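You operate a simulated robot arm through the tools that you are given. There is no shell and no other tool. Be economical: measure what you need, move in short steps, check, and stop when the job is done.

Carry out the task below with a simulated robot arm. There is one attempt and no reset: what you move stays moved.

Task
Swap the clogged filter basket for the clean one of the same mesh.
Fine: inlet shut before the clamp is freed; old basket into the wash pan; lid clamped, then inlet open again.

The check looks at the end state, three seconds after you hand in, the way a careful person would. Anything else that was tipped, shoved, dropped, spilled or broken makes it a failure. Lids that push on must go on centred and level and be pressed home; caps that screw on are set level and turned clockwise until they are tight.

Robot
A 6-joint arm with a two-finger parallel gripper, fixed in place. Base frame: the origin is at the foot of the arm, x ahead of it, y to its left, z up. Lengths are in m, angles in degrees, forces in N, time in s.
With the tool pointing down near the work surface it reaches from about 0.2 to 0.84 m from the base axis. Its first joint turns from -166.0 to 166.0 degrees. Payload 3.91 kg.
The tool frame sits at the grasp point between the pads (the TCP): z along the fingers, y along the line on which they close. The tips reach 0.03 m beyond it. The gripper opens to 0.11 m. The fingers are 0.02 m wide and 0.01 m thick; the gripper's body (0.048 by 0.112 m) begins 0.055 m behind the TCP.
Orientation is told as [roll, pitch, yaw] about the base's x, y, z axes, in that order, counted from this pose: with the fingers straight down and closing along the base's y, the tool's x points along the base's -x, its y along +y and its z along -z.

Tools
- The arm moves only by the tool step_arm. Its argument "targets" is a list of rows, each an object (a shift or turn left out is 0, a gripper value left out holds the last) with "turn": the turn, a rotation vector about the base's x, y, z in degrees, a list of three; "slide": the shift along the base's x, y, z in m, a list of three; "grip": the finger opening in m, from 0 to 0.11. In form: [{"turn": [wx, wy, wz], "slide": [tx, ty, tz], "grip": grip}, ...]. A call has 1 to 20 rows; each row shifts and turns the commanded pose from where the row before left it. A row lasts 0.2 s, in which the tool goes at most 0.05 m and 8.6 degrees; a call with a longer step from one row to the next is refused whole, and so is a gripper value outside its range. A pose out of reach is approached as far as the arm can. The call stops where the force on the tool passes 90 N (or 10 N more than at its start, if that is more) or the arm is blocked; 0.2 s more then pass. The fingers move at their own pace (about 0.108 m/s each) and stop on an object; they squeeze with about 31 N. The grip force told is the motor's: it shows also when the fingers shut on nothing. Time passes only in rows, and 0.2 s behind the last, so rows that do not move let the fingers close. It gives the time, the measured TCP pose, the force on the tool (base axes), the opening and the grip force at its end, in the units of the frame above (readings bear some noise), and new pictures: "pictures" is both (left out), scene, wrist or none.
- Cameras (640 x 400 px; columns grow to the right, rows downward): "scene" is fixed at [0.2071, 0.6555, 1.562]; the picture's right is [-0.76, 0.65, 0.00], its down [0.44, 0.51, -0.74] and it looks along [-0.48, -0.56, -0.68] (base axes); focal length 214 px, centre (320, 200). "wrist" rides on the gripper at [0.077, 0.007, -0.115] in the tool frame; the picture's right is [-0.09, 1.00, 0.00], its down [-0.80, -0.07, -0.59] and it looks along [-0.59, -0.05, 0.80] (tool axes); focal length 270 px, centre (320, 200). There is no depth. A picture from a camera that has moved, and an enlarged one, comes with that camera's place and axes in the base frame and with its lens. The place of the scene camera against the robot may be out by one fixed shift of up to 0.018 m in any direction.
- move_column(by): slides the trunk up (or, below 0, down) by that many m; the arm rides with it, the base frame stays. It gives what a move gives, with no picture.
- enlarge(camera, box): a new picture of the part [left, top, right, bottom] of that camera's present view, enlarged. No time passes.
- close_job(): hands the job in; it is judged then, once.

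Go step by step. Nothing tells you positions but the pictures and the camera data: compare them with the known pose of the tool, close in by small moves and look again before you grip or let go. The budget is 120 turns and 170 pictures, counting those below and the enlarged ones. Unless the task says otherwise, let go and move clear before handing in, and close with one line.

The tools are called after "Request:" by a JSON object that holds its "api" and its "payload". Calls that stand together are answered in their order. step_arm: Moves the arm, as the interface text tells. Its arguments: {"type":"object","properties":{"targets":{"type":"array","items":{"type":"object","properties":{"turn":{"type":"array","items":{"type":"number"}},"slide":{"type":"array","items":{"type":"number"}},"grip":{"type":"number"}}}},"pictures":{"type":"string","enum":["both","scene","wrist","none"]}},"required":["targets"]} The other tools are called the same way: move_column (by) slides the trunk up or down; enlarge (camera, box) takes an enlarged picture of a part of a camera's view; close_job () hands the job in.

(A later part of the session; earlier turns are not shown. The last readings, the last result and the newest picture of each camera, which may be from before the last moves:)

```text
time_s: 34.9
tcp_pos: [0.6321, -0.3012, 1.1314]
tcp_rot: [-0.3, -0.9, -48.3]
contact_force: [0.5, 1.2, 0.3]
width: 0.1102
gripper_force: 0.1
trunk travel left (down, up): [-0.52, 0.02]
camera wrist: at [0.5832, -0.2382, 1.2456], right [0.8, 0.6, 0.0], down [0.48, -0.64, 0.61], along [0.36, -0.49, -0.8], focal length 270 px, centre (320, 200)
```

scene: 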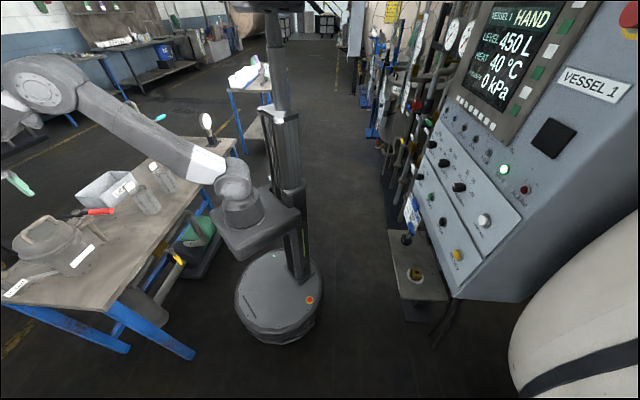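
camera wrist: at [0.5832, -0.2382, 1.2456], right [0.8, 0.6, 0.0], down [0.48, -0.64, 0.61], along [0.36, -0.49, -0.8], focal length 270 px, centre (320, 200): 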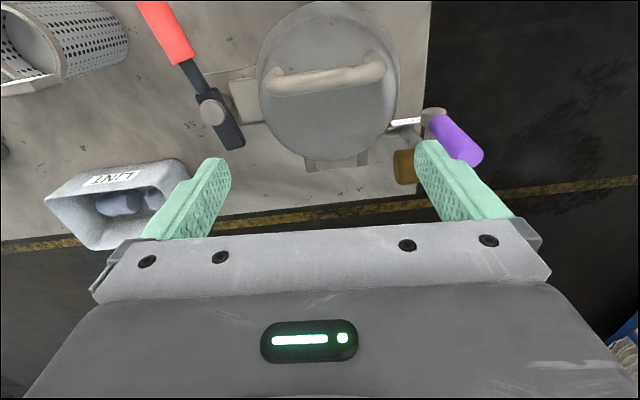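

The lid handle runs along the bench direction, centre about (0.615,-0.273), top near z 1.03. The hinge is on the far side near (0.692,-0.356). I'll rotate the gripper 90° so it pinches the bar and can pivot with the lid.

Request:
{"api": "step_arm", "payload": {"targets": [{"turn": [0, 0, 8.48], "slide": [-0.0016, 0.0025, 0]}, {"turn": [0, 0, 8.48], "slide": [-0.0016, 0.0025, 0]}, {"turn": [0, 0, 8.48], "slide": [-0.0016, 0.0025, 0]}, {"turn": [0, 0, 8.48], "slide": [-0.0016, 0.0025, 0]}, {"turn": [0, 0, 8.48], "slide": [-0.0016, 0.0025, 0]}, {"turn": [0, 0, 8.48], "slide": [-0.0016, 0.0025, 0]}, {"turn": [0, 0, 8.48], "slide": [-0.0016, 0.0025, 0]}, {"turn": [0, 0, 8.48], "slide": [-0.0016, 0.0025, 0]}, {"turn": [0, 0, 8.48], "slide": [-0.0016, 0.0025, 0]}, {"turn": [0, 0, 8.48], "slide": [-0.0016, 0.0025, 0]}, {"turn": [0, 0, 8.48], "slide": [-0.0016, 0.0025, 0]}], "pictures": "both"}}

```text
time_s: 37.3
tcp_pos: [0.6105, -0.2718, 1.133]
tcp_rot: [-0.1, -0.9, 45.1]
contact_force: [0.4, 0.2, 0.2]
width: 0.1101
gripper_force: 0.0
trunk travel left (down, up): [-0.52, 0.02]
camera wrist: at [0.5494, -0.3221, 1.2468], right [-0.64, 0.76, 0.0], down [0.61, 0.51, 0.61], along [0.46, 0.39, -0.8], focal length 270 px, centre (320, 200)
```

scene: 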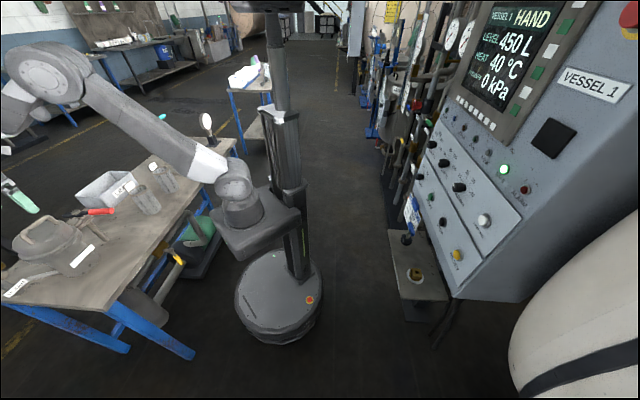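
wrist: 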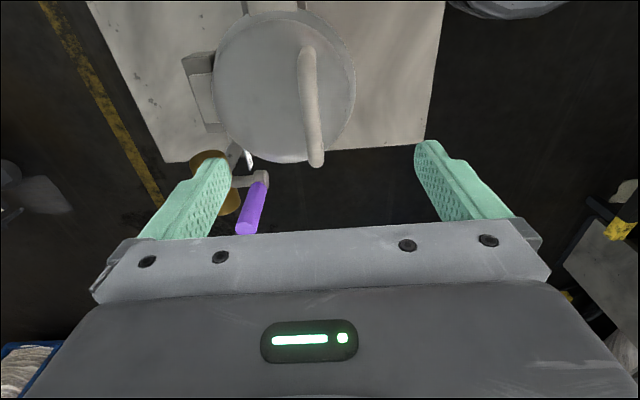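

The handle is nearly centred between the fingers, about 7 mm toward the hinge. I'll correct, move toward the handle's middle and descend partway.

Request:
{"api": "step_arm", "payload": {"targets": [{"slide": [0.006, -0.0045, -0.035]}, {"slide": [0, 0, -0.035]}], "pictures": "both"}}

Request:
{"api": "enlarge", "payload": {"camera": "scene", "box": [0, 170, 130, 270]}}

```text
time_s: 37.9
tcp_pos: [0.6137, -0.2734, 1.0628]
tcp_rot: [0.0, -0.7, 45.0]
contact_force: [-0.1, 0.9, -0.5]
width: 0.11
gripper_force: 0.1
trunk travel left (down, up): [-0.52, 0.02]
camera wrist: at [0.5542, -0.3251, 1.1762], right [-0.64, 0.77, 0.0], down [0.61, 0.51, 0.61], along [0.47, 0.39, -0.8], focal length 270 px, centre (320, 200)
```

scene: 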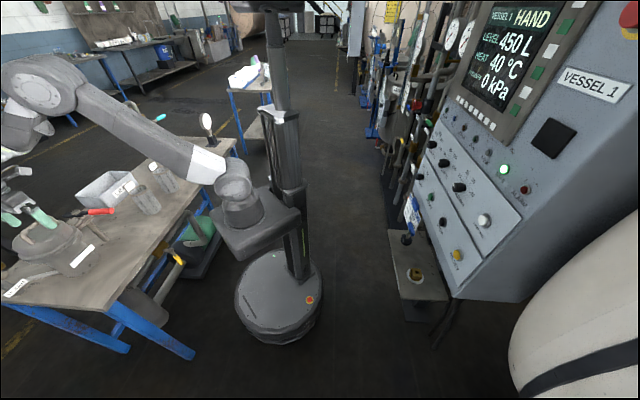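
wrist: 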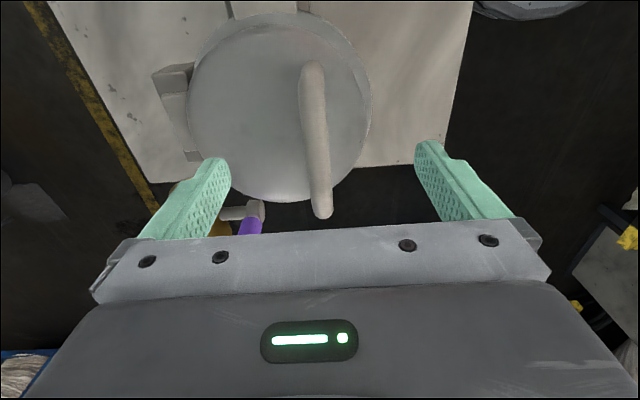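

```text
4.00 times, centred on (65, 220) of scene
camera zoom: at [0.2071, 0.6555, 1.562], right [-0.76, 0.65, 0.0], down [0.44, 0.51, -0.74], along [-0.48, -0.56, -0.68], focal length 858 px, centre (1340, 120)
```

zoom: 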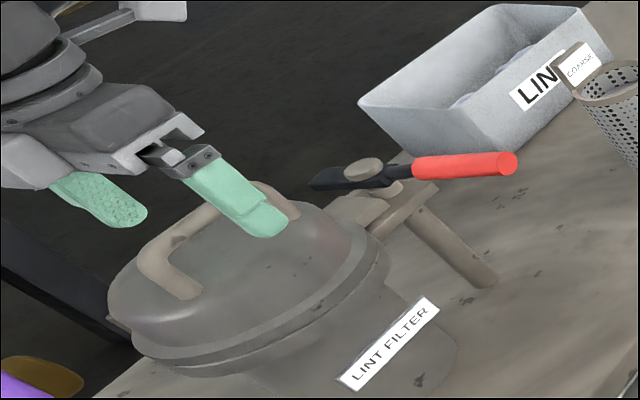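

The handle bar is at z about 1.02, centred between the fingers. I'll descend so the pads straddle it, then close.

Request:
{"api": "step_arm", "payload": {"targets": [{"slide": [0.001, -0.003, -0.02]}, {"slide": [0, 0, -0.018]}, {"grip": 0.0}, {}, {}], "pictures": "wrist"}}

Request:
{"api": "enlarge", "payload": {"camera": "scene", "box": [0, 170, 130, 270]}}

```text
time_s: 39.1
tcp_pos: [0.616, -0.274, 1.0296]
tcp_rot: [-0.5, -1.0, 45.0]
contact_force: [1.6, 4.0, 40.7]
width: 0.0142
gripper_force: 30.2
trunk travel left (down, up): [-0.52, 0.02]
camera wrist: at [0.5541, -0.3251, 1.1427], right [-0.64, 0.77, -0.01], down [0.6, 0.51, 0.61], along [0.47, 0.39, -0.79], focal length 270 px, centre (320, 200)
```

wrist: 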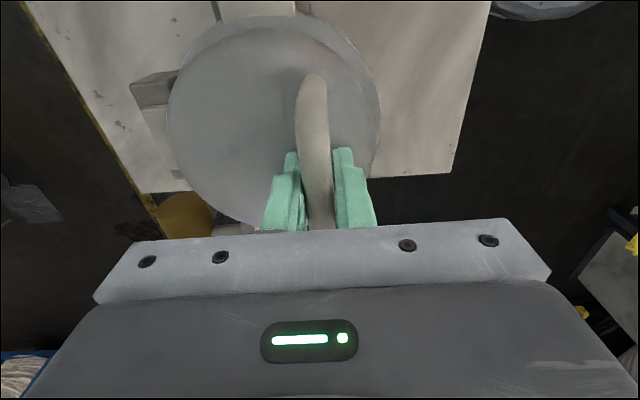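

```text
4.00 times, centred on (65, 220) of scene
camera zoom: at [0.2071, 0.6555, 1.562], right [-0.76, 0.65, 0.0], down [0.44, 0.51, -0.74], along [-0.48, -0.56, -0.68], focal length 858 px, centre (1340, 120)
```

zoom: 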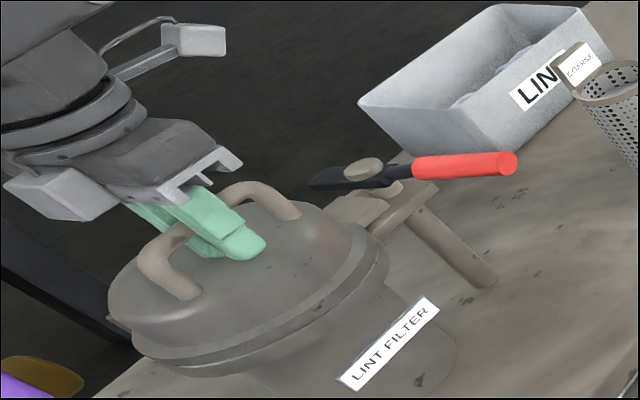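

The bar is gripped (14 mm), with the tips lightly touching the dome. I'll start the opening arc about the far-side hinge and check after about 15°.

Request:
{"api": "step_arm", "payload": {"targets": [{"slide": [0.0086, -0.0086, 0.0125]}, {"slide": [0.0086, -0.0086, 0.0125]}], "pictures": "both"}}

Request:
{"api": "enlarge", "payload": {"camera": "scene", "box": [0, 170, 130, 270]}}

```text
time_s: 39.7
tcp_pos: [0.6308, -0.2912, 1.055]
tcp_rot: [-0.5, -0.9, 45.1]
contact_force: [-16.7, 35.7, 29.2]
width: 0.0135
gripper_force: 44.7
trunk travel left (down, up): [-0.52, 0.02]
camera wrist: at [0.5701, -0.3415, 1.1687], right [-0.64, 0.77, -0.01], down [0.61, 0.51, 0.61], along [0.47, 0.39, -0.79], focal length 270 px, centre (320, 200)
```

scene: 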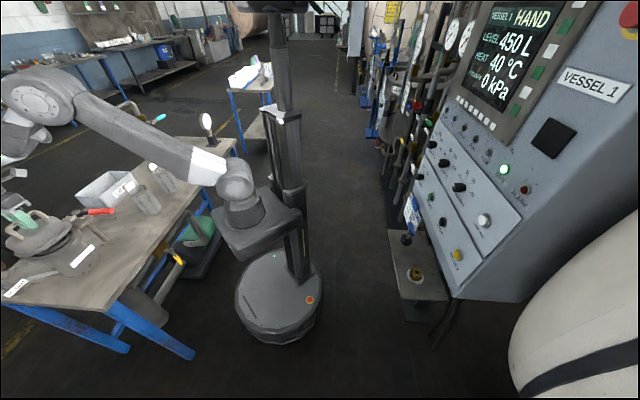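
wrist: 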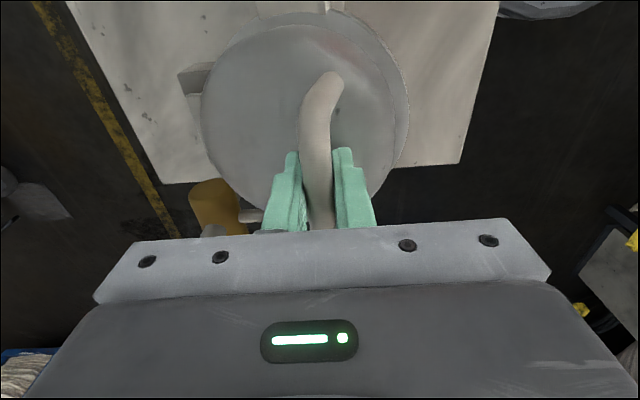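

```text
4.00 times, centred on (65, 220) of scene
camera zoom: at [0.2071, 0.6555, 1.562], right [-0.76, 0.65, 0.0], down [0.44, 0.51, -0.74], along [-0.48, -0.56, -0.68], focal length 858 px, centre (1340, 120)
```

zoom: 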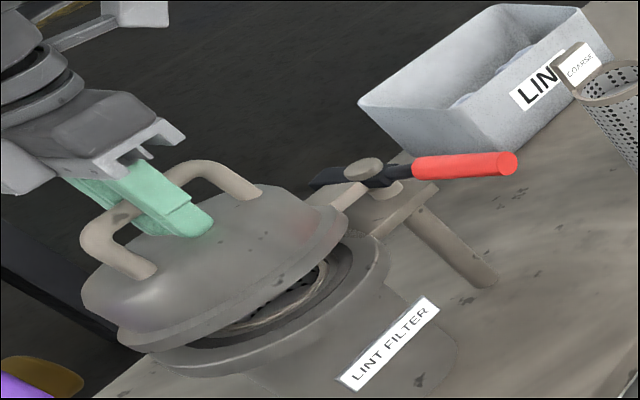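

The lid is lifting on its hinge and the bar pivots in the fingers. I'll continue with slightly more upward motion to lower the side force.

Request:
{"api": "step_arm", "payload": {"targets": [{"slide": [0.0066, -0.0066, 0.011]}, {"slide": [0.008, -0.008, 0.0105]}], "pictures": "none"}}

Request:
{"api": "enlarge", "payload": {"camera": "scene", "box": [0, 170, 130, 270]}}

```text
time_s: 40.3
tcp_pos: [0.6478, -0.3091, 1.0729]
tcp_rot: [-0.5, -0.8, 45.0]
contact_force: [4.4, 18.6, 10.6]
width: 0.014
gripper_force: 44.9
trunk travel left (down, up): [-0.52, 0.02]
```

```text
4.00 times, centred on (65, 220) of scene
camera zoom: at [0.2071, 0.6555, 1.562], right [-0.76, 0.65, 0.0], down [0.44, 0.51, -0.74], along [-0.48, -0.56, -0.68], focal length 858 px, centre (1340, 120)
```

zoom: 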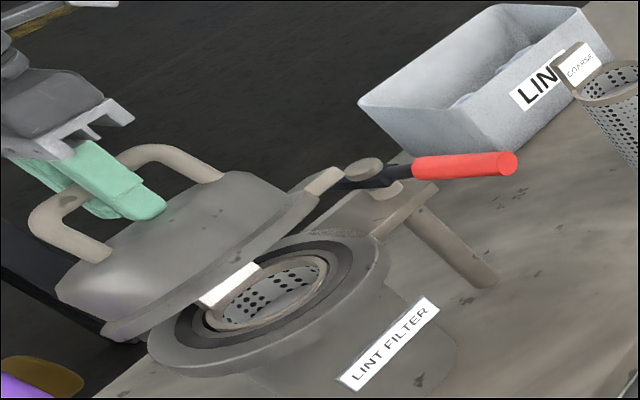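

The lid is at about 30–35° with lower forces, and the basket with its tag is visible inside. I'll continue the arc.

Request:
{"api": "step_arm", "payload": {"targets": [{"slide": [0.0107, -0.0107, 0.007]}, {"slide": [0.0107, -0.0107, 0.005]}, {"slide": [0.0113, -0.0113, 0.002]}, {"slide": [0.0113, -0.0113, 0.001]}], "pictures": "none"}}

Request:
{"api": "enlarge", "payload": {"camera": "scene", "box": [0, 160, 130, 260]}}

```text
time_s: 41.3
tcp_pos: [0.6918, -0.3541, 1.0893]
tcp_rot: [-0.4, -0.8, 45.0]
contact_force: [8.4, 9.1, 11.9]
width: 0.0137
gripper_force: 44.7
trunk travel left (down, up): [-0.52, 0.02]
```

```text
4.00 times, centred on (65, 210) of scene
camera zoom: at [0.2071, 0.6555, 1.562], right [-0.76, 0.65, 0.0], down [0.44, 0.51, -0.74], along [-0.48, -0.56, -0.68], focal length 858 px, centre (1340, 160)
```

zoom: 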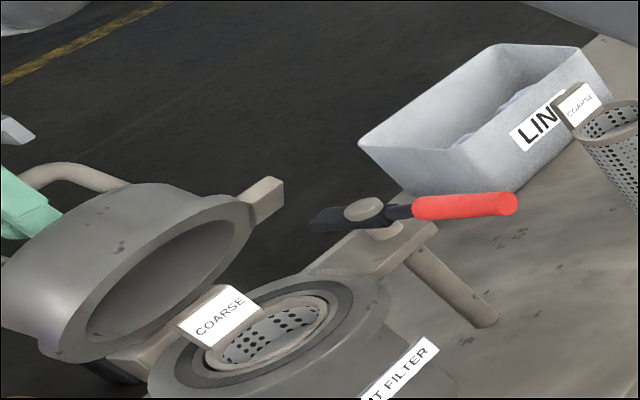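

The old basket's tag reads COARSE, so the clean COARSE basket is the one to fit. I'll continue opening the lid past vertical.

Request:
{"api": "step_arm", "payload": {"targets": [{"slide": [0.0113, -0.0113, -0.002]}, {"slide": [0.0113, -0.0113, -0.003]}, {"slide": [0.0071, -0.0071, -0.004]}, {"slide": [0.0071, -0.0071, -0.004]}], "pictures": "wrist"}}

Request:
{"api": "enlarge", "payload": {"camera": "scene", "box": [0, 160, 130, 260]}}

```text
time_s: 42.3
tcp_pos: [0.7273, -0.3909, 1.0766]
tcp_rot: [-0.7, -1.0, 44.9]
contact_force: [13.1, -1.5, 32.8]
width: 0.0136
gripper_force: 45.1
trunk travel left (down, up): [-0.52, 0.02]
camera wrist: at [0.6646, -0.4402, 1.1902], right [-0.64, 0.77, -0.01], down [0.61, 0.51, 0.61], along [0.47, 0.38, -0.79], focal length 270 px, centre (320, 200)
```

wrist: 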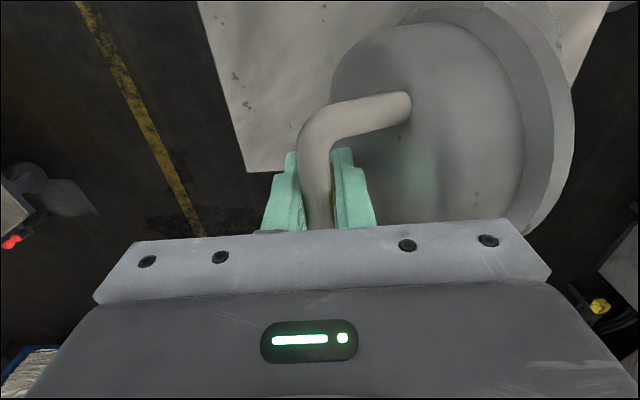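

```text
4.00 times, centred on (65, 210) of scene
camera zoom: at [0.2071, 0.6555, 1.562], right [-0.76, 0.65, 0.0], down [0.44, 0.51, -0.74], along [-0.48, -0.56, -0.68], focal length 858 px, centre (1340, 160)
```

zoom: 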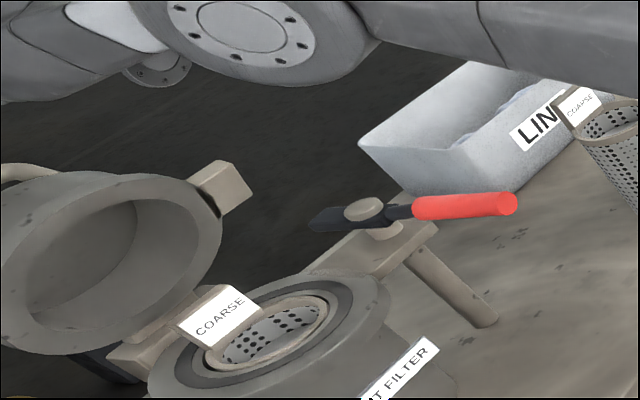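

The lid is near 75–80°. I'll push a little further outward without going lower.

Request:
{"api": "step_arm", "payload": {"targets": [{"slide": [0.007, -0.007, 0.002]}, {"slide": [0.007, -0.007, 0]}], "pictures": "none"}}

Request:
{"api": "enlarge", "payload": {"camera": "scene", "box": [0, 160, 130, 260]}}

```text
time_s: 42.9
tcp_pos: [0.726, -0.3901, 1.0739]
tcp_rot: [-0.6, -0.9, 45.0]
contact_force: [15.1, 0.8, 33.5]
width: 0.0139
gripper_force: 44.9
out of reach, approached as far as the arm can: row 1, 2
trunk travel left (down, up): [-0.52, 0.02]
```

```text
4.00 times, centred on (65, 210) of scene
camera zoom: at [0.2071, 0.6555, 1.562], right [-0.76, 0.65, 0.0], down [0.44, 0.51, -0.74], along [-0.48, -0.56, -0.68], focal length 858 px, centre (1340, 160)
```

zoom: 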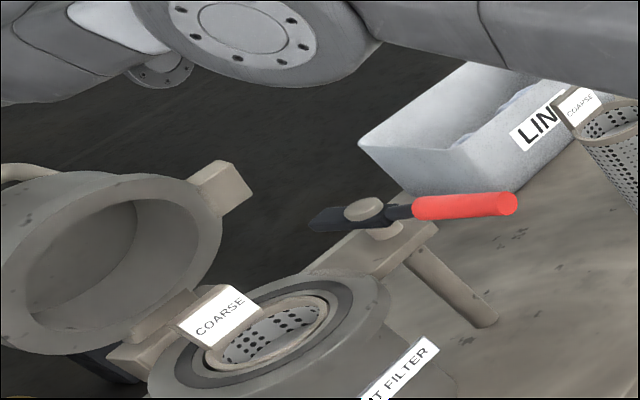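

The arm is at its reach limit with the lid near 80–85°. I'll loosen slightly, keeping the bar caged, to see which way the lid leans.

Request:
{"api": "step_arm", "payload": {"targets": [{"grip": 0.03}, {}], "pictures": "wrist"}}

Request:
{"api": "enlarge", "payload": {"camera": "scene", "box": [0, 160, 130, 260]}}

```text
time_s: 43.5
tcp_pos: [0.7249, -0.3929, 1.07]
tcp_rot: [0.0, -0.8, 45.0]
contact_force: [0.2, 0.7, 0.3]
width: 0.0299
gripper_force: 0.0
trunk travel left (down, up): [-0.52, 0.02]
camera wrist: at [0.6643, -0.4432, 1.1836], right [-0.64, 0.77, 0.0], down [0.61, 0.51, 0.61], along [0.46, 0.39, -0.8], focal length 270 px, centre (320, 200)
```

wrist: 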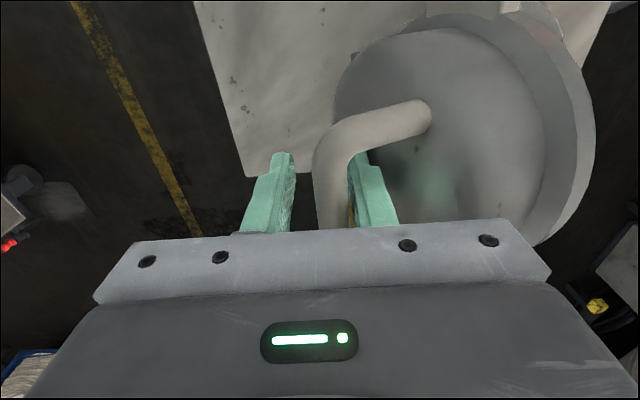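

```text
4.00 times, centred on (65, 210) of scene
camera zoom: at [0.2071, 0.6555, 1.562], right [-0.76, 0.65, 0.0], down [0.44, 0.51, -0.74], along [-0.48, -0.56, -0.68], focal length 858 px, centre (1340, 160)
```

zoom: 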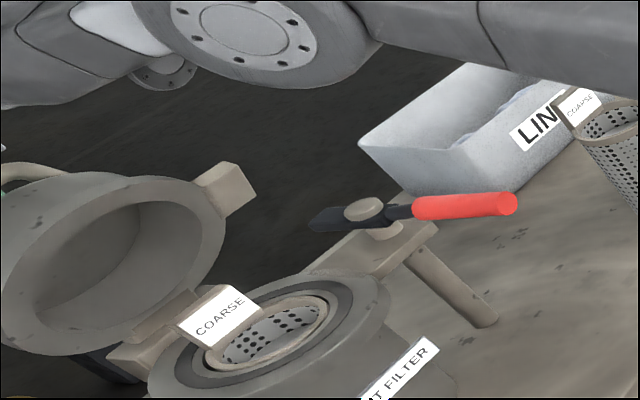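

The bar leans only lightly against the inner finger, so it is almost balanced. I'll tilt the tool a little for more reach and push further out.

Request:
{"api": "step_arm", "payload": {"targets": [{"turn": [-5.6, -5.6, 0]}, {"slide": [0.01, -0.01, -0.003]}, {"slide": [0.01, -0.01, -0.004]}], "pictures": "wrist"}}

Request:
{"api": "enlarge", "payload": {"camera": "scene", "box": [0, 160, 130, 260]}}

```text
time_s: 44.3
tcp_pos: [0.7469, -0.4133, 1.063]
tcp_rot: [-8.1, -0.8, 45.0]
contact_force: [0.7, -0.1, -0.3]
width: 0.0302
gripper_force: 0.0
trunk travel left (down, up): [-0.52, 0.02]
camera wrist: at [0.6747, -0.4535, 1.1749], right [-0.64, 0.76, -0.14], down [0.55, 0.57, 0.61], along [0.54, 0.31, -0.78], focal length 270 px, centre (320, 200)
```

wrist: 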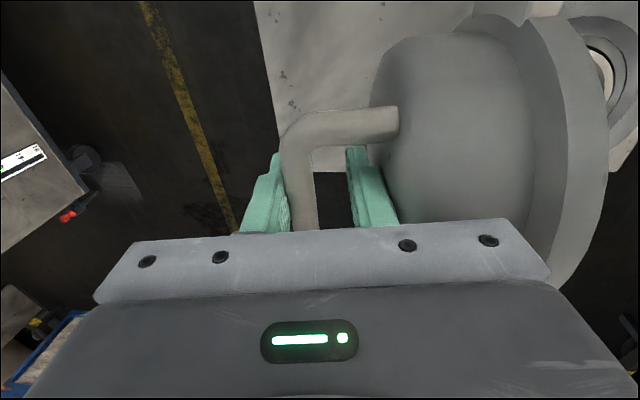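

```text
4.00 times, centred on (65, 210) of scene
camera zoom: at [0.2071, 0.6555, 1.562], right [-0.76, 0.65, 0.0], down [0.44, 0.51, -0.74], along [-0.48, -0.56, -0.68], focal length 858 px, centre (1340, 160)
```

zoom: 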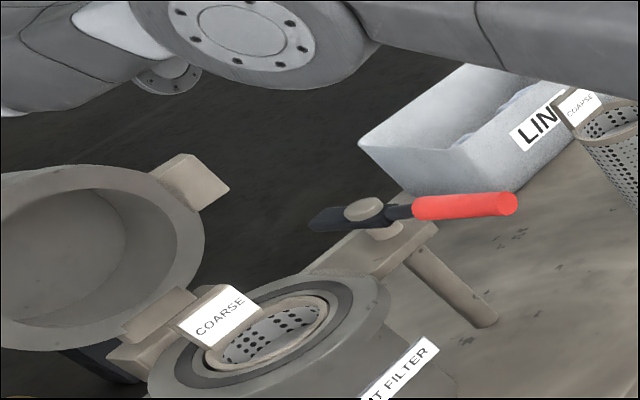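

The bar now leans on the outer finger, so the lid is past balance. I'll open the gripper gradually and see where it settles.

Request:
{"api": "step_arm", "payload": {"targets": [{"grip": 0.05}, {"grip": 0.07}, {"grip": 0.09}, {"grip": 0.11}, {}], "pictures": "wrist"}}

```text
time_s: 45.5
tcp_pos: [0.7471, -0.4144, 1.0651]
tcp_rot: [-8.4, -0.9, 45.2]
contact_force: [11.2, -9.7, 10.2]
width: 0.1024
gripper_force: 0.0
trunk travel left (down, up): [-0.52, 0.02]
camera wrist: at [0.6742, -0.4538, 1.1765], right [-0.63, 0.76, -0.14], down [0.55, 0.57, 0.61], along [0.54, 0.31, -0.78], focal length 270 px, centre (320, 200)
```

wrist: 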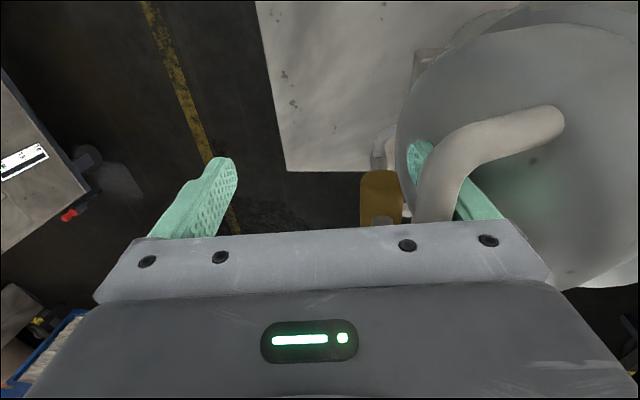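

Opening pushed the dome back with the inner finger; the bar is still caged. I'll close again to bring the lid past balance, push slightly further and then lift out with only a small opening.

Request:
{"api": "step_arm", "payload": {"targets": [{"grip": 0.07}, {"grip": 0.03}, {"grip": 0.03}, {"slide": [0.007, -0.007, -0.004]}, {"slide": [0.007, -0.007, -0.004]}], "pictures": "wrist"}}

Request:
{"api": "enlarge", "payload": {"camera": "scene", "box": [0, 160, 130, 260]}}

```text
time_s: 46.7
tcp_pos: [0.7469, -0.4179, 1.0561]
tcp_rot: [-8.2, -0.9, 45.2]
contact_force: [2.2, 0.0, 5.3]
width: 0.0292
gripper_force: 0.0
out of reach, approached as far as the arm can: row 4, 5
trunk travel left (down, up): [-0.52, 0.02]
camera wrist: at [0.6751, -0.4578, 1.1669], right [-0.64, 0.76, -0.14], down [0.55, 0.57, 0.61], along [0.54, 0.31, -0.78], focal length 270 px, centre (320, 200)
```

wrist: 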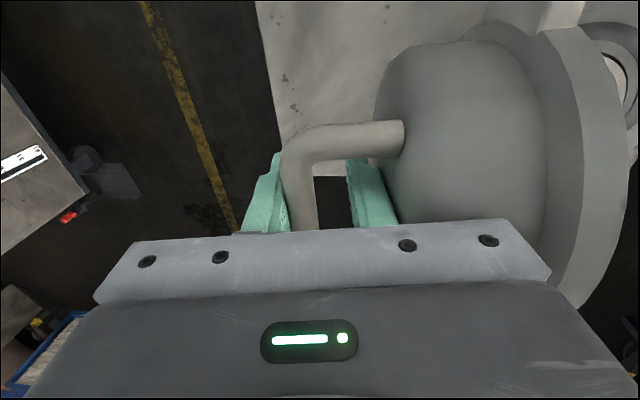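

```text
4.00 times, centred on (65, 210) of scene
camera zoom: at [0.2071, 0.6555, 1.562], right [-0.76, 0.65, 0.0], down [0.44, 0.51, -0.74], along [-0.48, -0.56, -0.68], focal length 858 px, centre (1340, 160)
```

zoom: 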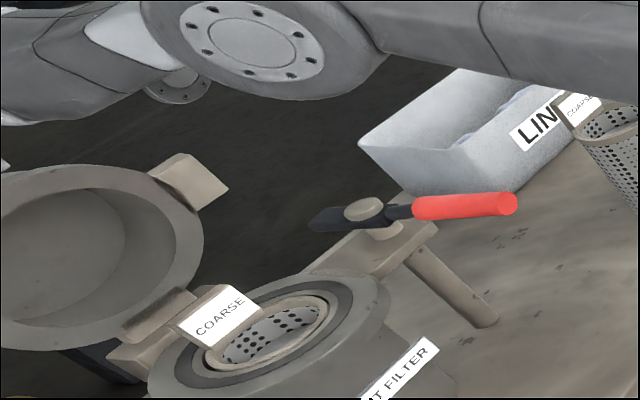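

The bar leans outward on the outer finger. I'll lift straight up out of the handle.

Request:
{"api": "step_arm", "payload": {"targets": [{"slide": [0, 0, 0.015]}, {"slide": [0, 0, 0.015]}, {"slide": [0, 0, 0.02]}, {"slide": [-0.005, 0.005, 0.03]}], "pictures": "wrist"}}

Request:
{"api": "enlarge", "payload": {"camera": "scene", "box": [0, 160, 130, 260]}}

```text
time_s: 47.7
tcp_pos: [0.7329, -0.4071, 1.1306]
tcp_rot: [-8.1, -0.8, 45.2]
contact_force: [0.9, -1.2, 1.9]
width: 0.0293
gripper_force: 0.1
out of reach, approached as far as the arm can: row 2, 3
trunk travel left (down, up): [-0.52, 0.02]
camera wrist: at [0.6597, -0.4462, 1.2425], right [-0.64, 0.76, -0.14], down [0.55, 0.57, 0.61], along [0.54, 0.31, -0.78], focal length 270 px, centre (320, 200)
```

wrist: 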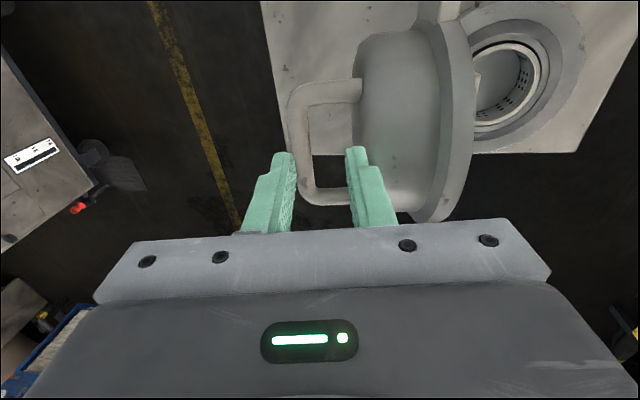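

```text
4.00 times, centred on (65, 210) of scene
camera zoom: at [0.2071, 0.6555, 1.562], right [-0.76, 0.65, 0.0], down [0.44, 0.51, -0.74], along [-0.48, -0.56, -0.68], focal length 858 px, centre (1340, 160)
```

zoom: 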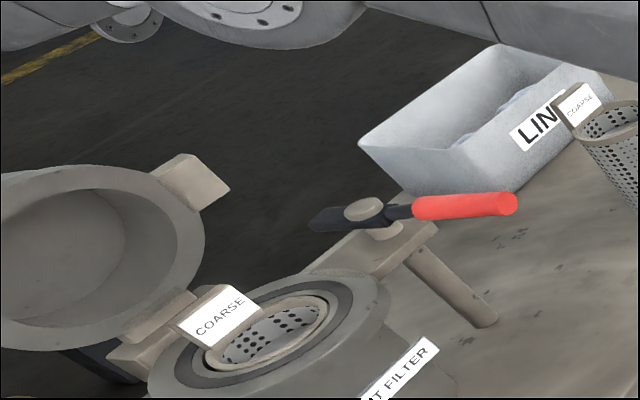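

The lid stays open at its stop. Now I'll move back over the pot to look at the old basket and its tag.

Request:
{"api": "step_arm", "payload": {"targets": [{"slide": [-0.03, 0.032, 0.01], "grip": 0.11}, {"slide": [-0.03, 0.032, 0], "turn": [2.9, 2.9, 0]}, {"slide": [-0.03, 0.032, 0], "turn": [2.8, 2.8, 0]}, {"slide": [-0.028, 0.031, 0]}], "pictures": "both"}}

Request:
{"api": "enlarge", "payload": {"camera": "wrist", "box": [180, 0, 480, 200]}}

```text
time_s: 48.7
tcp_pos: [0.6149, -0.2808, 1.1428]
tcp_rot: [0.0, -1.0, 45.1]
contact_force: [-0.1, 0.1, 0.5]
width: 0.1099
gripper_force: 0.1
trunk travel left (down, up): [-0.52, 0.02]
camera wrist: at [0.5535, -0.3319, 1.2559], right [-0.64, 0.77, 0.0], down [0.61, 0.51, 0.61], along [0.46, 0.39, -0.8], focal length 270 px, centre (320, 200)
```

scene: 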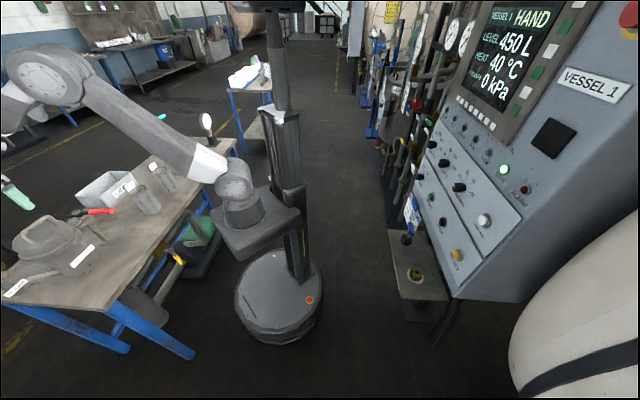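
wrist: 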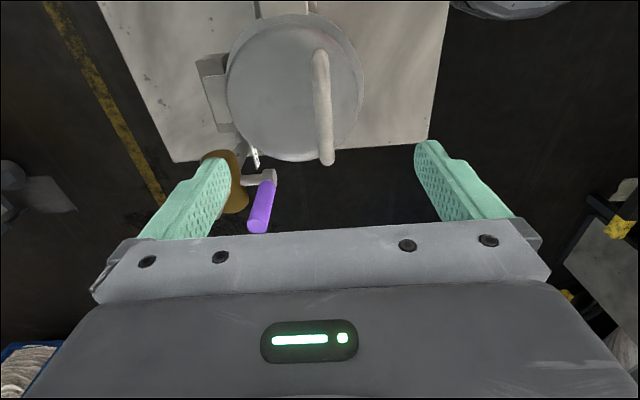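

```text
2.00 times, centred on (330, 100) of wrist
camera zoom: at [0.5535, -0.3319, 1.2559], right [-0.64, 0.77, 0.0], down [0.61, 0.51, 0.61], along [0.46, 0.39, -0.8], focal length 541 px, centre (300, 400)
```

zoom: 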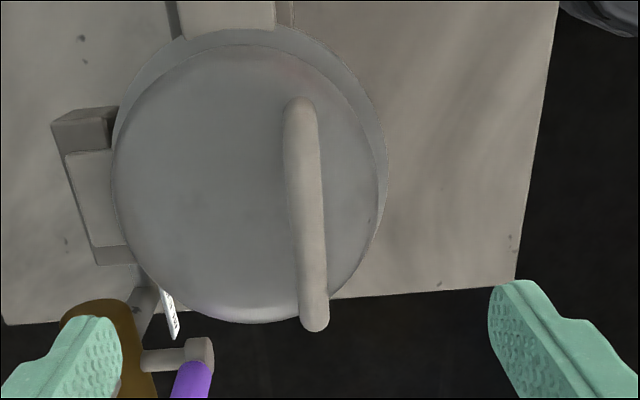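

The lid fell shut again: my open outer finger swept its edge as I retreated. I'll repeat the opening and this time rise fully before moving back.

Request:
{"api": "step_arm", "payload": {"targets": [{"slide": [0.0005, 0.003, -0.04]}, {"slide": [0.0005, 0.0025, -0.04]}, {"slide": [0, 0, -0.028]}, {"grip": 0}, {}, {}], "pictures": "wrist"}}

```text
time_s: 50.1
tcp_pos: [0.6173, -0.2754, 1.0357]
tcp_rot: [0.0, -0.8, 45.0]
contact_force: [-7.7, 7.2, 0.5]
width: 0.0138
gripper_force: 45.3
trunk travel left (down, up): [-0.52, 0.02]
camera wrist: at [0.5557, -0.3263, 1.1487], right [-0.64, 0.77, 0.0], down [0.61, 0.51, 0.61], along [0.46, 0.39, -0.8], focal length 270 px, centre (320, 200)
```

wrist: 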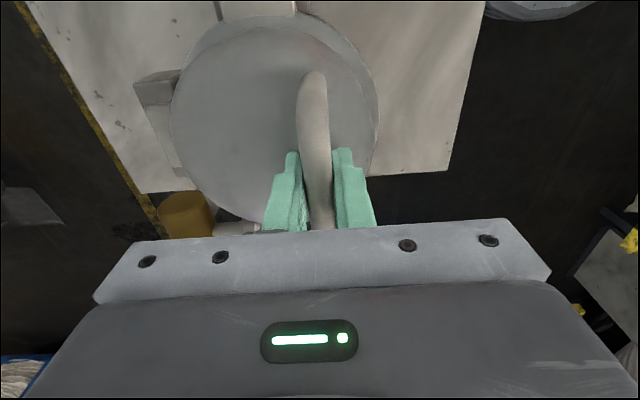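

Gripped again with no dome contact. I'll run the verified arc in one go.

Request:
{"api": "step_arm", "payload": {"targets": [{"slide": [0.0072, -0.0072, 0.0125]}, {"slide": [0.0072, -0.0072, 0.0125]}, {"slide": [0.0093, -0.0093, 0.0094]}, {"slide": [0.0093, -0.0093, 0.0094]}, {"slide": [0.0106, -0.0106, 0.0057]}, {"slide": [0.0106, -0.0106, 0.0057]}, {"slide": [0.0113, -0.0113, 0.0016]}, {"slide": [0.0113, -0.0113, 0.0016]}, {"slide": [0.0112, -0.0112, -0.0026]}, {"slide": [0.0112, -0.0112, -0.0026]}, {"slide": [0.009, -0.009, -0.005]}], "pictures": "wrist"}}

```text
time_s: 52.5
tcp_pos: [0.7244, -0.3844, 1.0868]
tcp_rot: [-0.4, -1.0, 45.0]
contact_force: [9.2, -2.3, 31.2]
width: 0.0137
gripper_force: 45.0
trunk travel left (down, up): [-0.52, 0.02]
camera wrist: at [0.6635, -0.4346, 1.1998], right [-0.64, 0.77, -0.01], down [0.61, 0.51, 0.61], along [0.47, 0.39, -0.79], focal length 270 px, centre (320, 200)
```

wrist: 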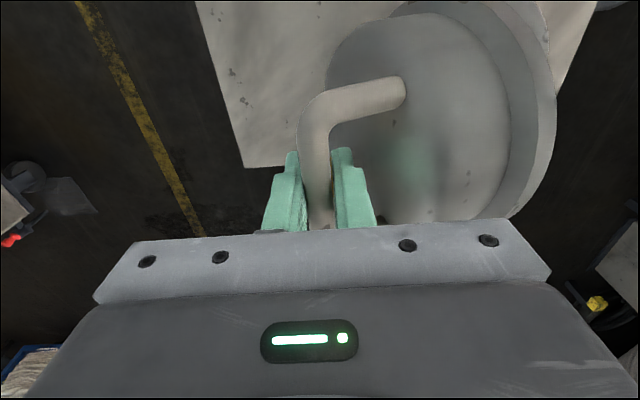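

Now I'll loosen to a cage, tilt for reach and push past balance.

Request:
{"api": "step_arm", "payload": {"targets": [{"grip": 0.03}, {"turn": [-5.0, -5.0, 0]}, {"turn": [-4.0, -4.0, 0], "slide": [0.008, -0.008, -0.007]}, {"slide": [0.01, -0.01, -0.007]}, {"slide": [0.01, -0.01, -0.007]}, {"slide": [0.006, -0.006, -0.004]}], "pictures": "wrist"}}

Request:
{"api": "enlarge", "payload": {"camera": "scene", "box": [0, 160, 130, 260]}}

```text
time_s: 53.9
tcp_pos: [0.7579, -0.4163, 1.0665]
tcp_rot: [-13.5, -0.9, 45.3]
contact_force: [5.5, 1.5, 49.4]
width: 0.038
gripper_force: 7.9
trunk travel left (down, up): [-0.52, 0.02]
camera wrist: at [0.6781, -0.4486, 1.1748], right [-0.62, 0.75, -0.23], down [0.51, 0.61, 0.61], along [0.59, 0.26, -0.76], focal length 270 px, centre (320, 200)
```

wrist: 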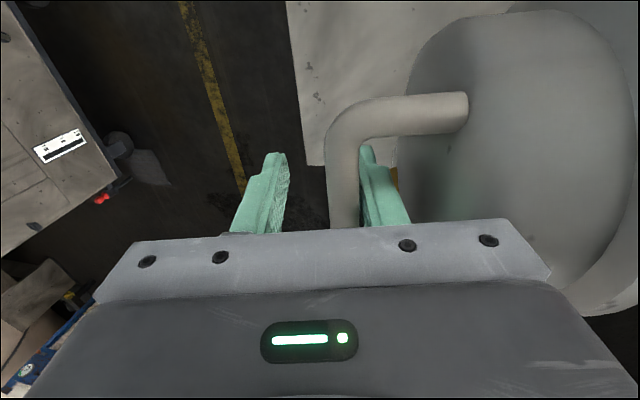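

```text
4.00 times, centred on (65, 210) of scene
camera zoom: at [0.2071, 0.6555, 1.562], right [-0.76, 0.65, 0.0], down [0.44, 0.51, -0.74], along [-0.48, -0.56, -0.68], focal length 858 px, centre (1340, 160)
```

zoom: 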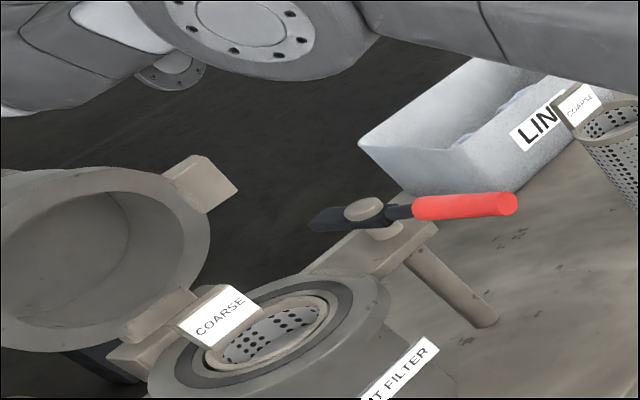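

The gripper body seems to be pressing on the lid rim because of the larger tilt. I'll ease the tilt back to 8° and raise slightly.

Request:
{"api": "step_arm", "payload": {"targets": [{"turn": [3.5, 3.5, 0], "slide": [-0.005, 0.0, 0.004]}, {"slide": [-0.004, -0.002, 0]}, {}], "pictures": "wrist"}}

Request:
{"api": "enlarge", "payload": {"camera": "scene", "box": [0, 160, 130, 260]}}

```text
time_s: 54.7
tcp_pos: [0.7435, -0.4142, 1.0591]
tcp_rot: [-8.0, -0.8, 45.1]
contact_force: [9.9, 3.9, 25.5]
width: 0.0302
gripper_force: 0.1
out of reach, approached as far as the arm can: row 1
trunk travel left (down, up): [-0.52, 0.02]
camera wrist: at [0.6715, -0.4546, 1.1708], right [-0.64, 0.76, -0.14], down [0.55, 0.57, 0.61], along [0.54, 0.31, -0.78], focal length 270 px, centre (320, 200)
```

wrist: 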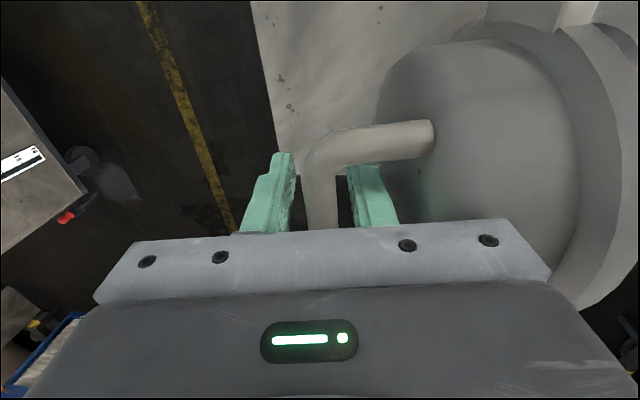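

```text
4.00 times, centred on (65, 210) of scene
camera zoom: at [0.2071, 0.6555, 1.562], right [-0.76, 0.65, 0.0], down [0.44, 0.51, -0.74], along [-0.48, -0.56, -0.68], focal length 858 px, centre (1340, 160)
```

zoom: 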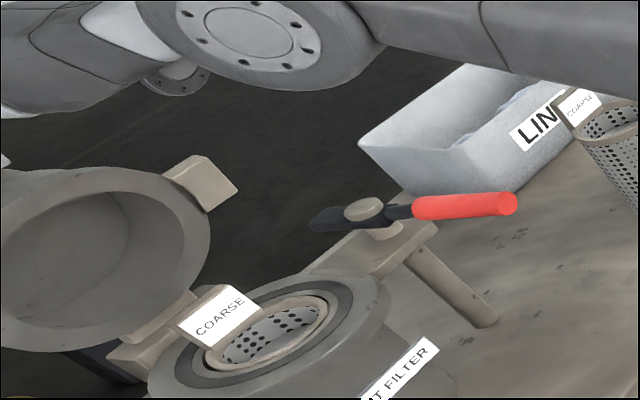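

Something still presses upward, probably the lid rim under the gripper body. I'll raise a centimetre while moving outward.

Request:
{"api": "step_arm", "payload": {"targets": [{"slide": [0.002, -0.002, 0.006]}, {"slide": [0.003, -0.003, 0.004]}, {"slide": [0.003, -0.003, 0.0]}], "pictures": "wrist"}}

```text
time_s: 55.5
tcp_pos: [0.7421, -0.4196, 1.0653]
tcp_rot: [-7.8, -0.8, 45.2]
contact_force: [1.2, -0.4, -0.7]
width: 0.0297
gripper_force: 0.0
out of reach, approached as far as the arm can: row 2, 3
trunk travel left (down, up): [-0.52, 0.02]
camera wrist: at [0.671, -0.4602, 1.176], right [-0.64, 0.76, -0.13], down [0.55, 0.57, 0.61], along [0.54, 0.31, -0.78], focal length 270 px, centre (320, 200)
```

wrist: 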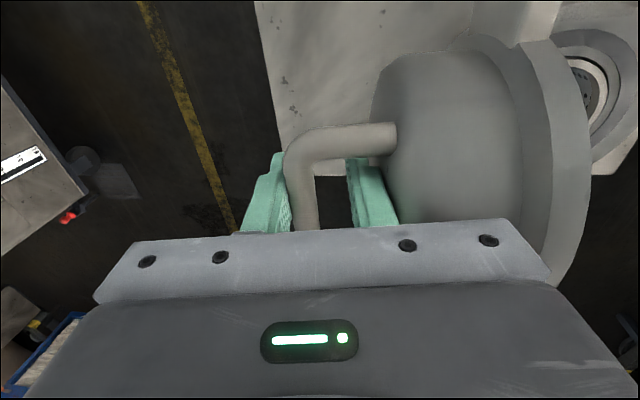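

Forces are zero and the bar rests on the outer finger. I'll lift just clear of the bar, then leave sideways along the handle direction before rising and returning.

Request:
{"api": "step_arm", "payload": {"targets": [{"slide": [0, 0, 0.015]}, {"slide": [-0.003, 0.001, 0.015]}, {"slide": [-0.003, 0.001, 0.015]}, {"slide": [-0.003, 0.001, 0.015]}], "pictures": "wrist"}}

Request:
{"api": "enlarge", "payload": {"camera": "scene", "box": [0, 160, 130, 260]}}

```text
time_s: 56.5
tcp_pos: [0.7294, -0.4126, 1.1236]
tcp_rot: [-7.9, -0.8, 45.1]
contact_force: [1.0, -1.5, 1.0]
width: 0.0295
gripper_force: 0.1
out of reach, approached as far as the arm can: row 2
trunk travel left (down, up): [-0.52, 0.02]
camera wrist: at [0.6577, -0.453, 1.2359], right [-0.64, 0.76, -0.14], down [0.55, 0.57, 0.61], along [0.54, 0.31, -0.78], focal length 270 px, centre (320, 200)
```

wrist: 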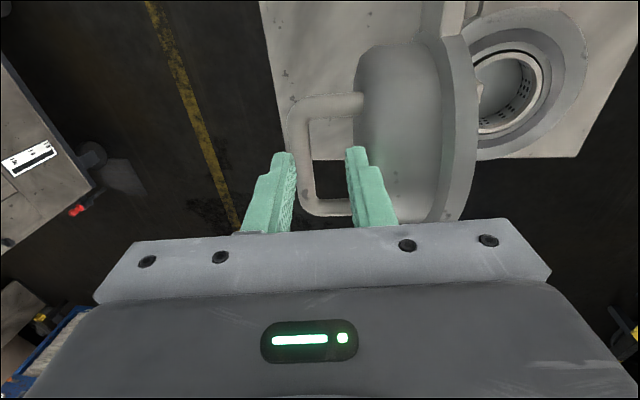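

```text
4.00 times, centred on (65, 210) of scene
camera zoom: at [0.2071, 0.6555, 1.562], right [-0.76, 0.65, 0.0], down [0.44, 0.51, -0.74], along [-0.48, -0.56, -0.68], focal length 858 px, centre (1340, 160)
```

zoom: 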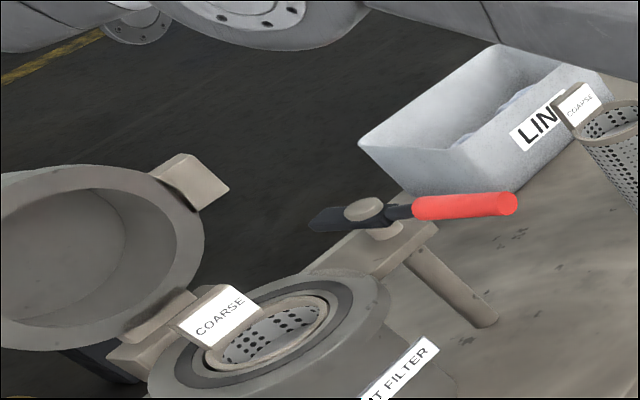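

The lid stands open on its own. I'll move sideways along the handle direction, clear of the lid, then rise.

Request:
{"api": "step_arm", "payload": {"targets": [{"slide": [-0.033, -0.033, 0.005]}, {"slide": [-0.033, -0.033, 0.005]}, {"slide": [-0.033, -0.033, 0.01]}, {"slide": [-0.033, -0.033, 0.01]}, {"slide": [0, 0, 0.045], "turn": [2.8, 2.8, 0]}, {"slide": [0, 0, 0.04], "turn": [2.8, 2.8, 0]}], "pictures": "none"}}

Request:
{"api": "enlarge", "payload": {"camera": "scene", "box": [0, 150, 130, 260]}}

```text
time_s: 57.9
tcp_pos: [0.5584, -0.5082, 1.2238]
tcp_rot: [0.0, -0.9, 44.9]
contact_force: [0.4, -0.4, -0.4]
width: 0.0298
gripper_force: 0.1
out of reach, approached as far as the arm can: row 5, 6
trunk travel left (down, up): [-0.52, 0.02]
```

```text
3.64 times, centred on (65, 205) of scene
camera zoom: at [0.2071, 0.6555, 1.562], right [-0.76, 0.65, 0.0], down [0.44, 0.51, -0.74], along [-0.48, -0.56, -0.68], focal length 780 px, centre (1247, 182)
```

zoom: 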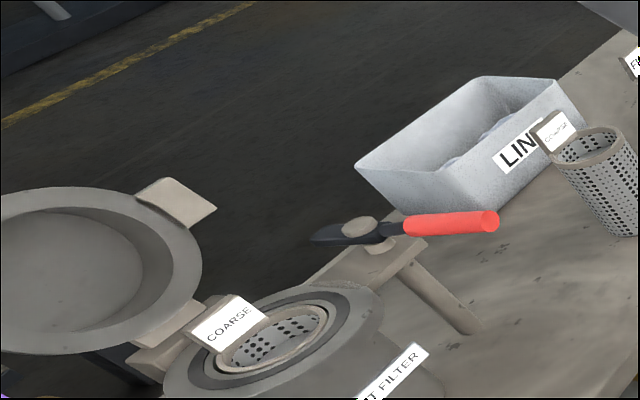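

The lid is fully open and stable. Now I'll move over to view the old basket in the pot.

Request:
{"api": "step_arm", "payload": {"targets": [{"slide": [0.003, 0.047, 0], "grip": 0.11}, {"slide": [0.003, 0.047, -0.01]}, {"slide": [0.003, 0.047, -0.01]}, {"slide": [0.003, 0.047, -0.01]}], "pictures": "wrist"}}

Request:
{"api": "enlarge", "payload": {"camera": "wrist", "box": [180, 0, 480, 200]}}

```text
time_s: 58.9
tcp_pos: [0.5754, -0.3164, 1.1933]
tcp_rot: [0.1, -0.8, 45.0]
contact_force: [0.9, -0.2, -0.1]
width: 0.1098
gripper_force: 0.2
trunk travel left (down, up): [-0.52, 0.02]
camera wrist: at [0.5136, -0.3671, 1.3067], right [-0.64, 0.77, 0.0], down [0.61, 0.51, 0.61], along [0.46, 0.39, -0.8], focal length 270 px, centre (320, 200)
```

wrist: 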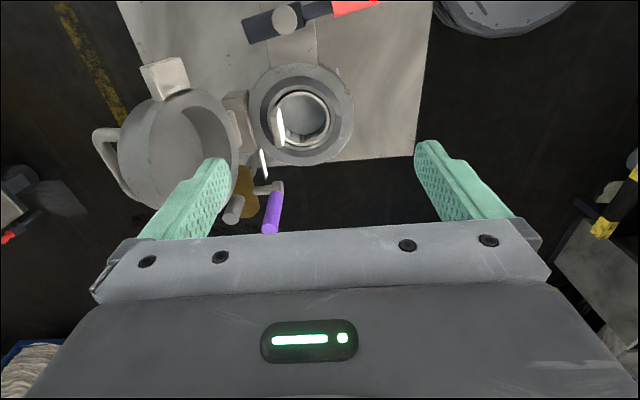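

```text
2.00 times, centred on (330, 100) of wrist
camera zoom: at [0.5136, -0.3671, 1.3067], right [-0.64, 0.77, 0.0], down [0.61, 0.51, 0.61], along [0.46, 0.39, -0.8], focal length 541 px, centre (300, 400)
```

zoom: 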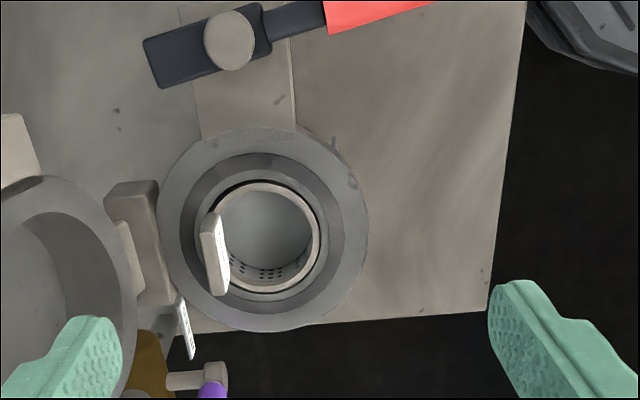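

The old basket sits in the pot with an upright tag plate on the hinge side, a natural grip. I'll take a tight view of it and descend a bit above it.

Request:
{"api": "enlarge", "payload": {"camera": "scene", "box": [20, 200, 90, 250]}}

Request:
{"api": "step_arm", "payload": {"targets": [{"slide": [0.02, 0.0, -0.04]}, {"slide": [0.02, 0.0, -0.04]}], "pictures": "none"}}

Request:
{"api": "enlarge", "payload": {"camera": "wrist", "box": [160, 40, 440, 230]}}

```text
8.00 times, centred on (55, 225) of scene
camera zoom: at [0.2071, 0.6555, 1.562], right [-0.76, 0.65, 0.0], down [0.44, 0.51, -0.74], along [-0.48, -0.56, -0.68], focal length 1716 px, centre (2440, 0)
```

zoom: 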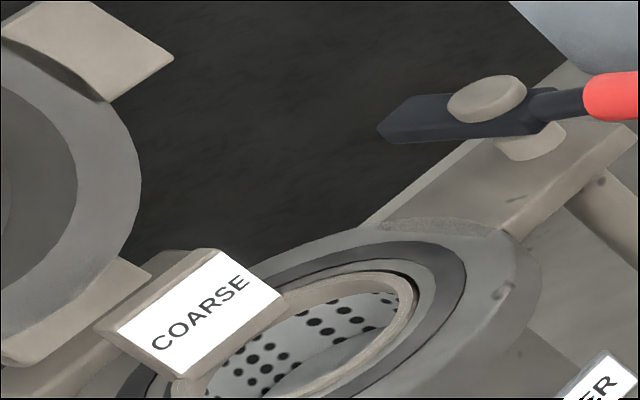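

```text
time_s: 59.5
tcp_pos: [0.6141, -0.3175, 1.1138]
tcp_rot: [0.3, -0.7, 45.0]
contact_force: [-0.4, 0.8, 0.0]
width: 0.1099
gripper_force: 0.1
trunk travel left (down, up): [-0.52, 0.02]
```

```text
2.11 times, centred on (300, 135) of wrist
camera zoom: at [0.5532, -0.3678, 1.2273], right [-0.64, 0.77, 0.0], down [0.61, 0.51, 0.61], along [0.46, 0.39, -0.8], focal length 569 px, centre (362, 337)
```

zoom: 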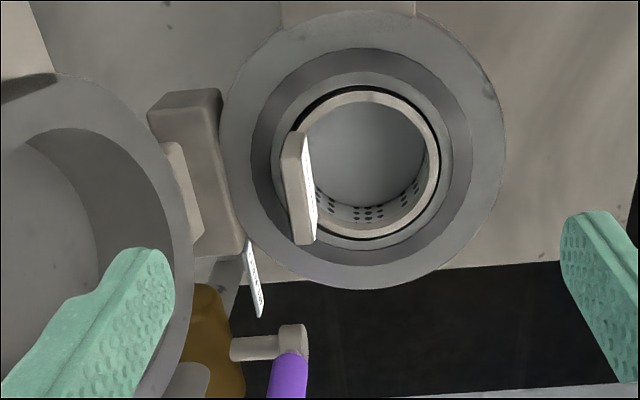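

The tag top is at about (0.651,-0.324,0.979) and the basket rim centre at (0.627,-0.300,0.957). I'll narrow the fingers, move over the tag and check before gripping.

Request:
{"api": "step_arm", "payload": {"targets": [{"grip": 0.032}, {"slide": [0.0185, -0.0033, 0]}, {"slide": [0.0185, -0.0033, 0]}, {"slide": [0, 0, -0.045]}, {"slide": [0, 0, -0.035]}], "pictures": "wrist"}}

Request:
{"api": "enlarge", "payload": {"camera": "scene", "box": [20, 190, 90, 250]}}

```text
time_s: 60.7
tcp_pos: [0.6514, -0.3279, 1.0346]
tcp_rot: [0.2, -0.8, 45.0]
contact_force: [0.6, 0.3, 0.2]
width: 0.032
gripper_force: 0.2
trunk travel left (down, up): [-0.52, 0.02]
camera wrist: at [0.5902, -0.3787, 1.1478], right [-0.64, 0.77, 0.0], down [0.61, 0.51, 0.61], along [0.46, 0.39, -0.8], focal length 270 px, centre (320, 200)
```

wrist: 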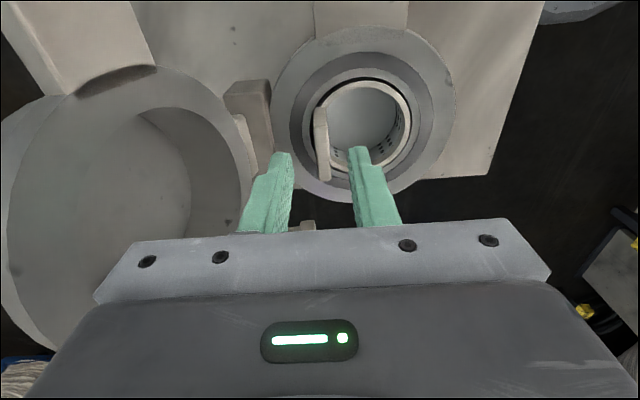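

```text
6.67 times, centred on (55, 220) of scene
camera zoom: at [0.2071, 0.6555, 1.562], right [-0.76, 0.65, 0.0], down [0.44, 0.51, -0.74], along [-0.48, -0.56, -0.68], focal length 1430 px, centre (2087, 67)
```

zoom: 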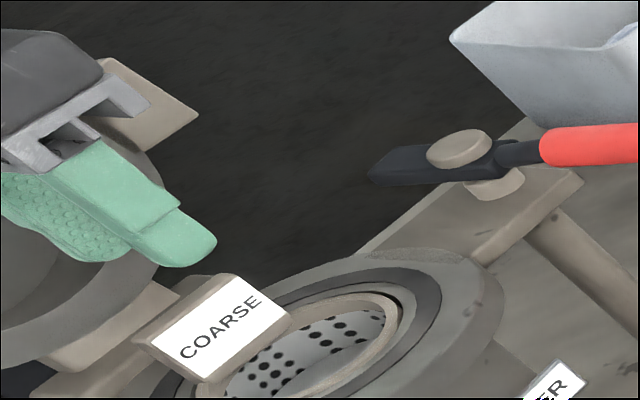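

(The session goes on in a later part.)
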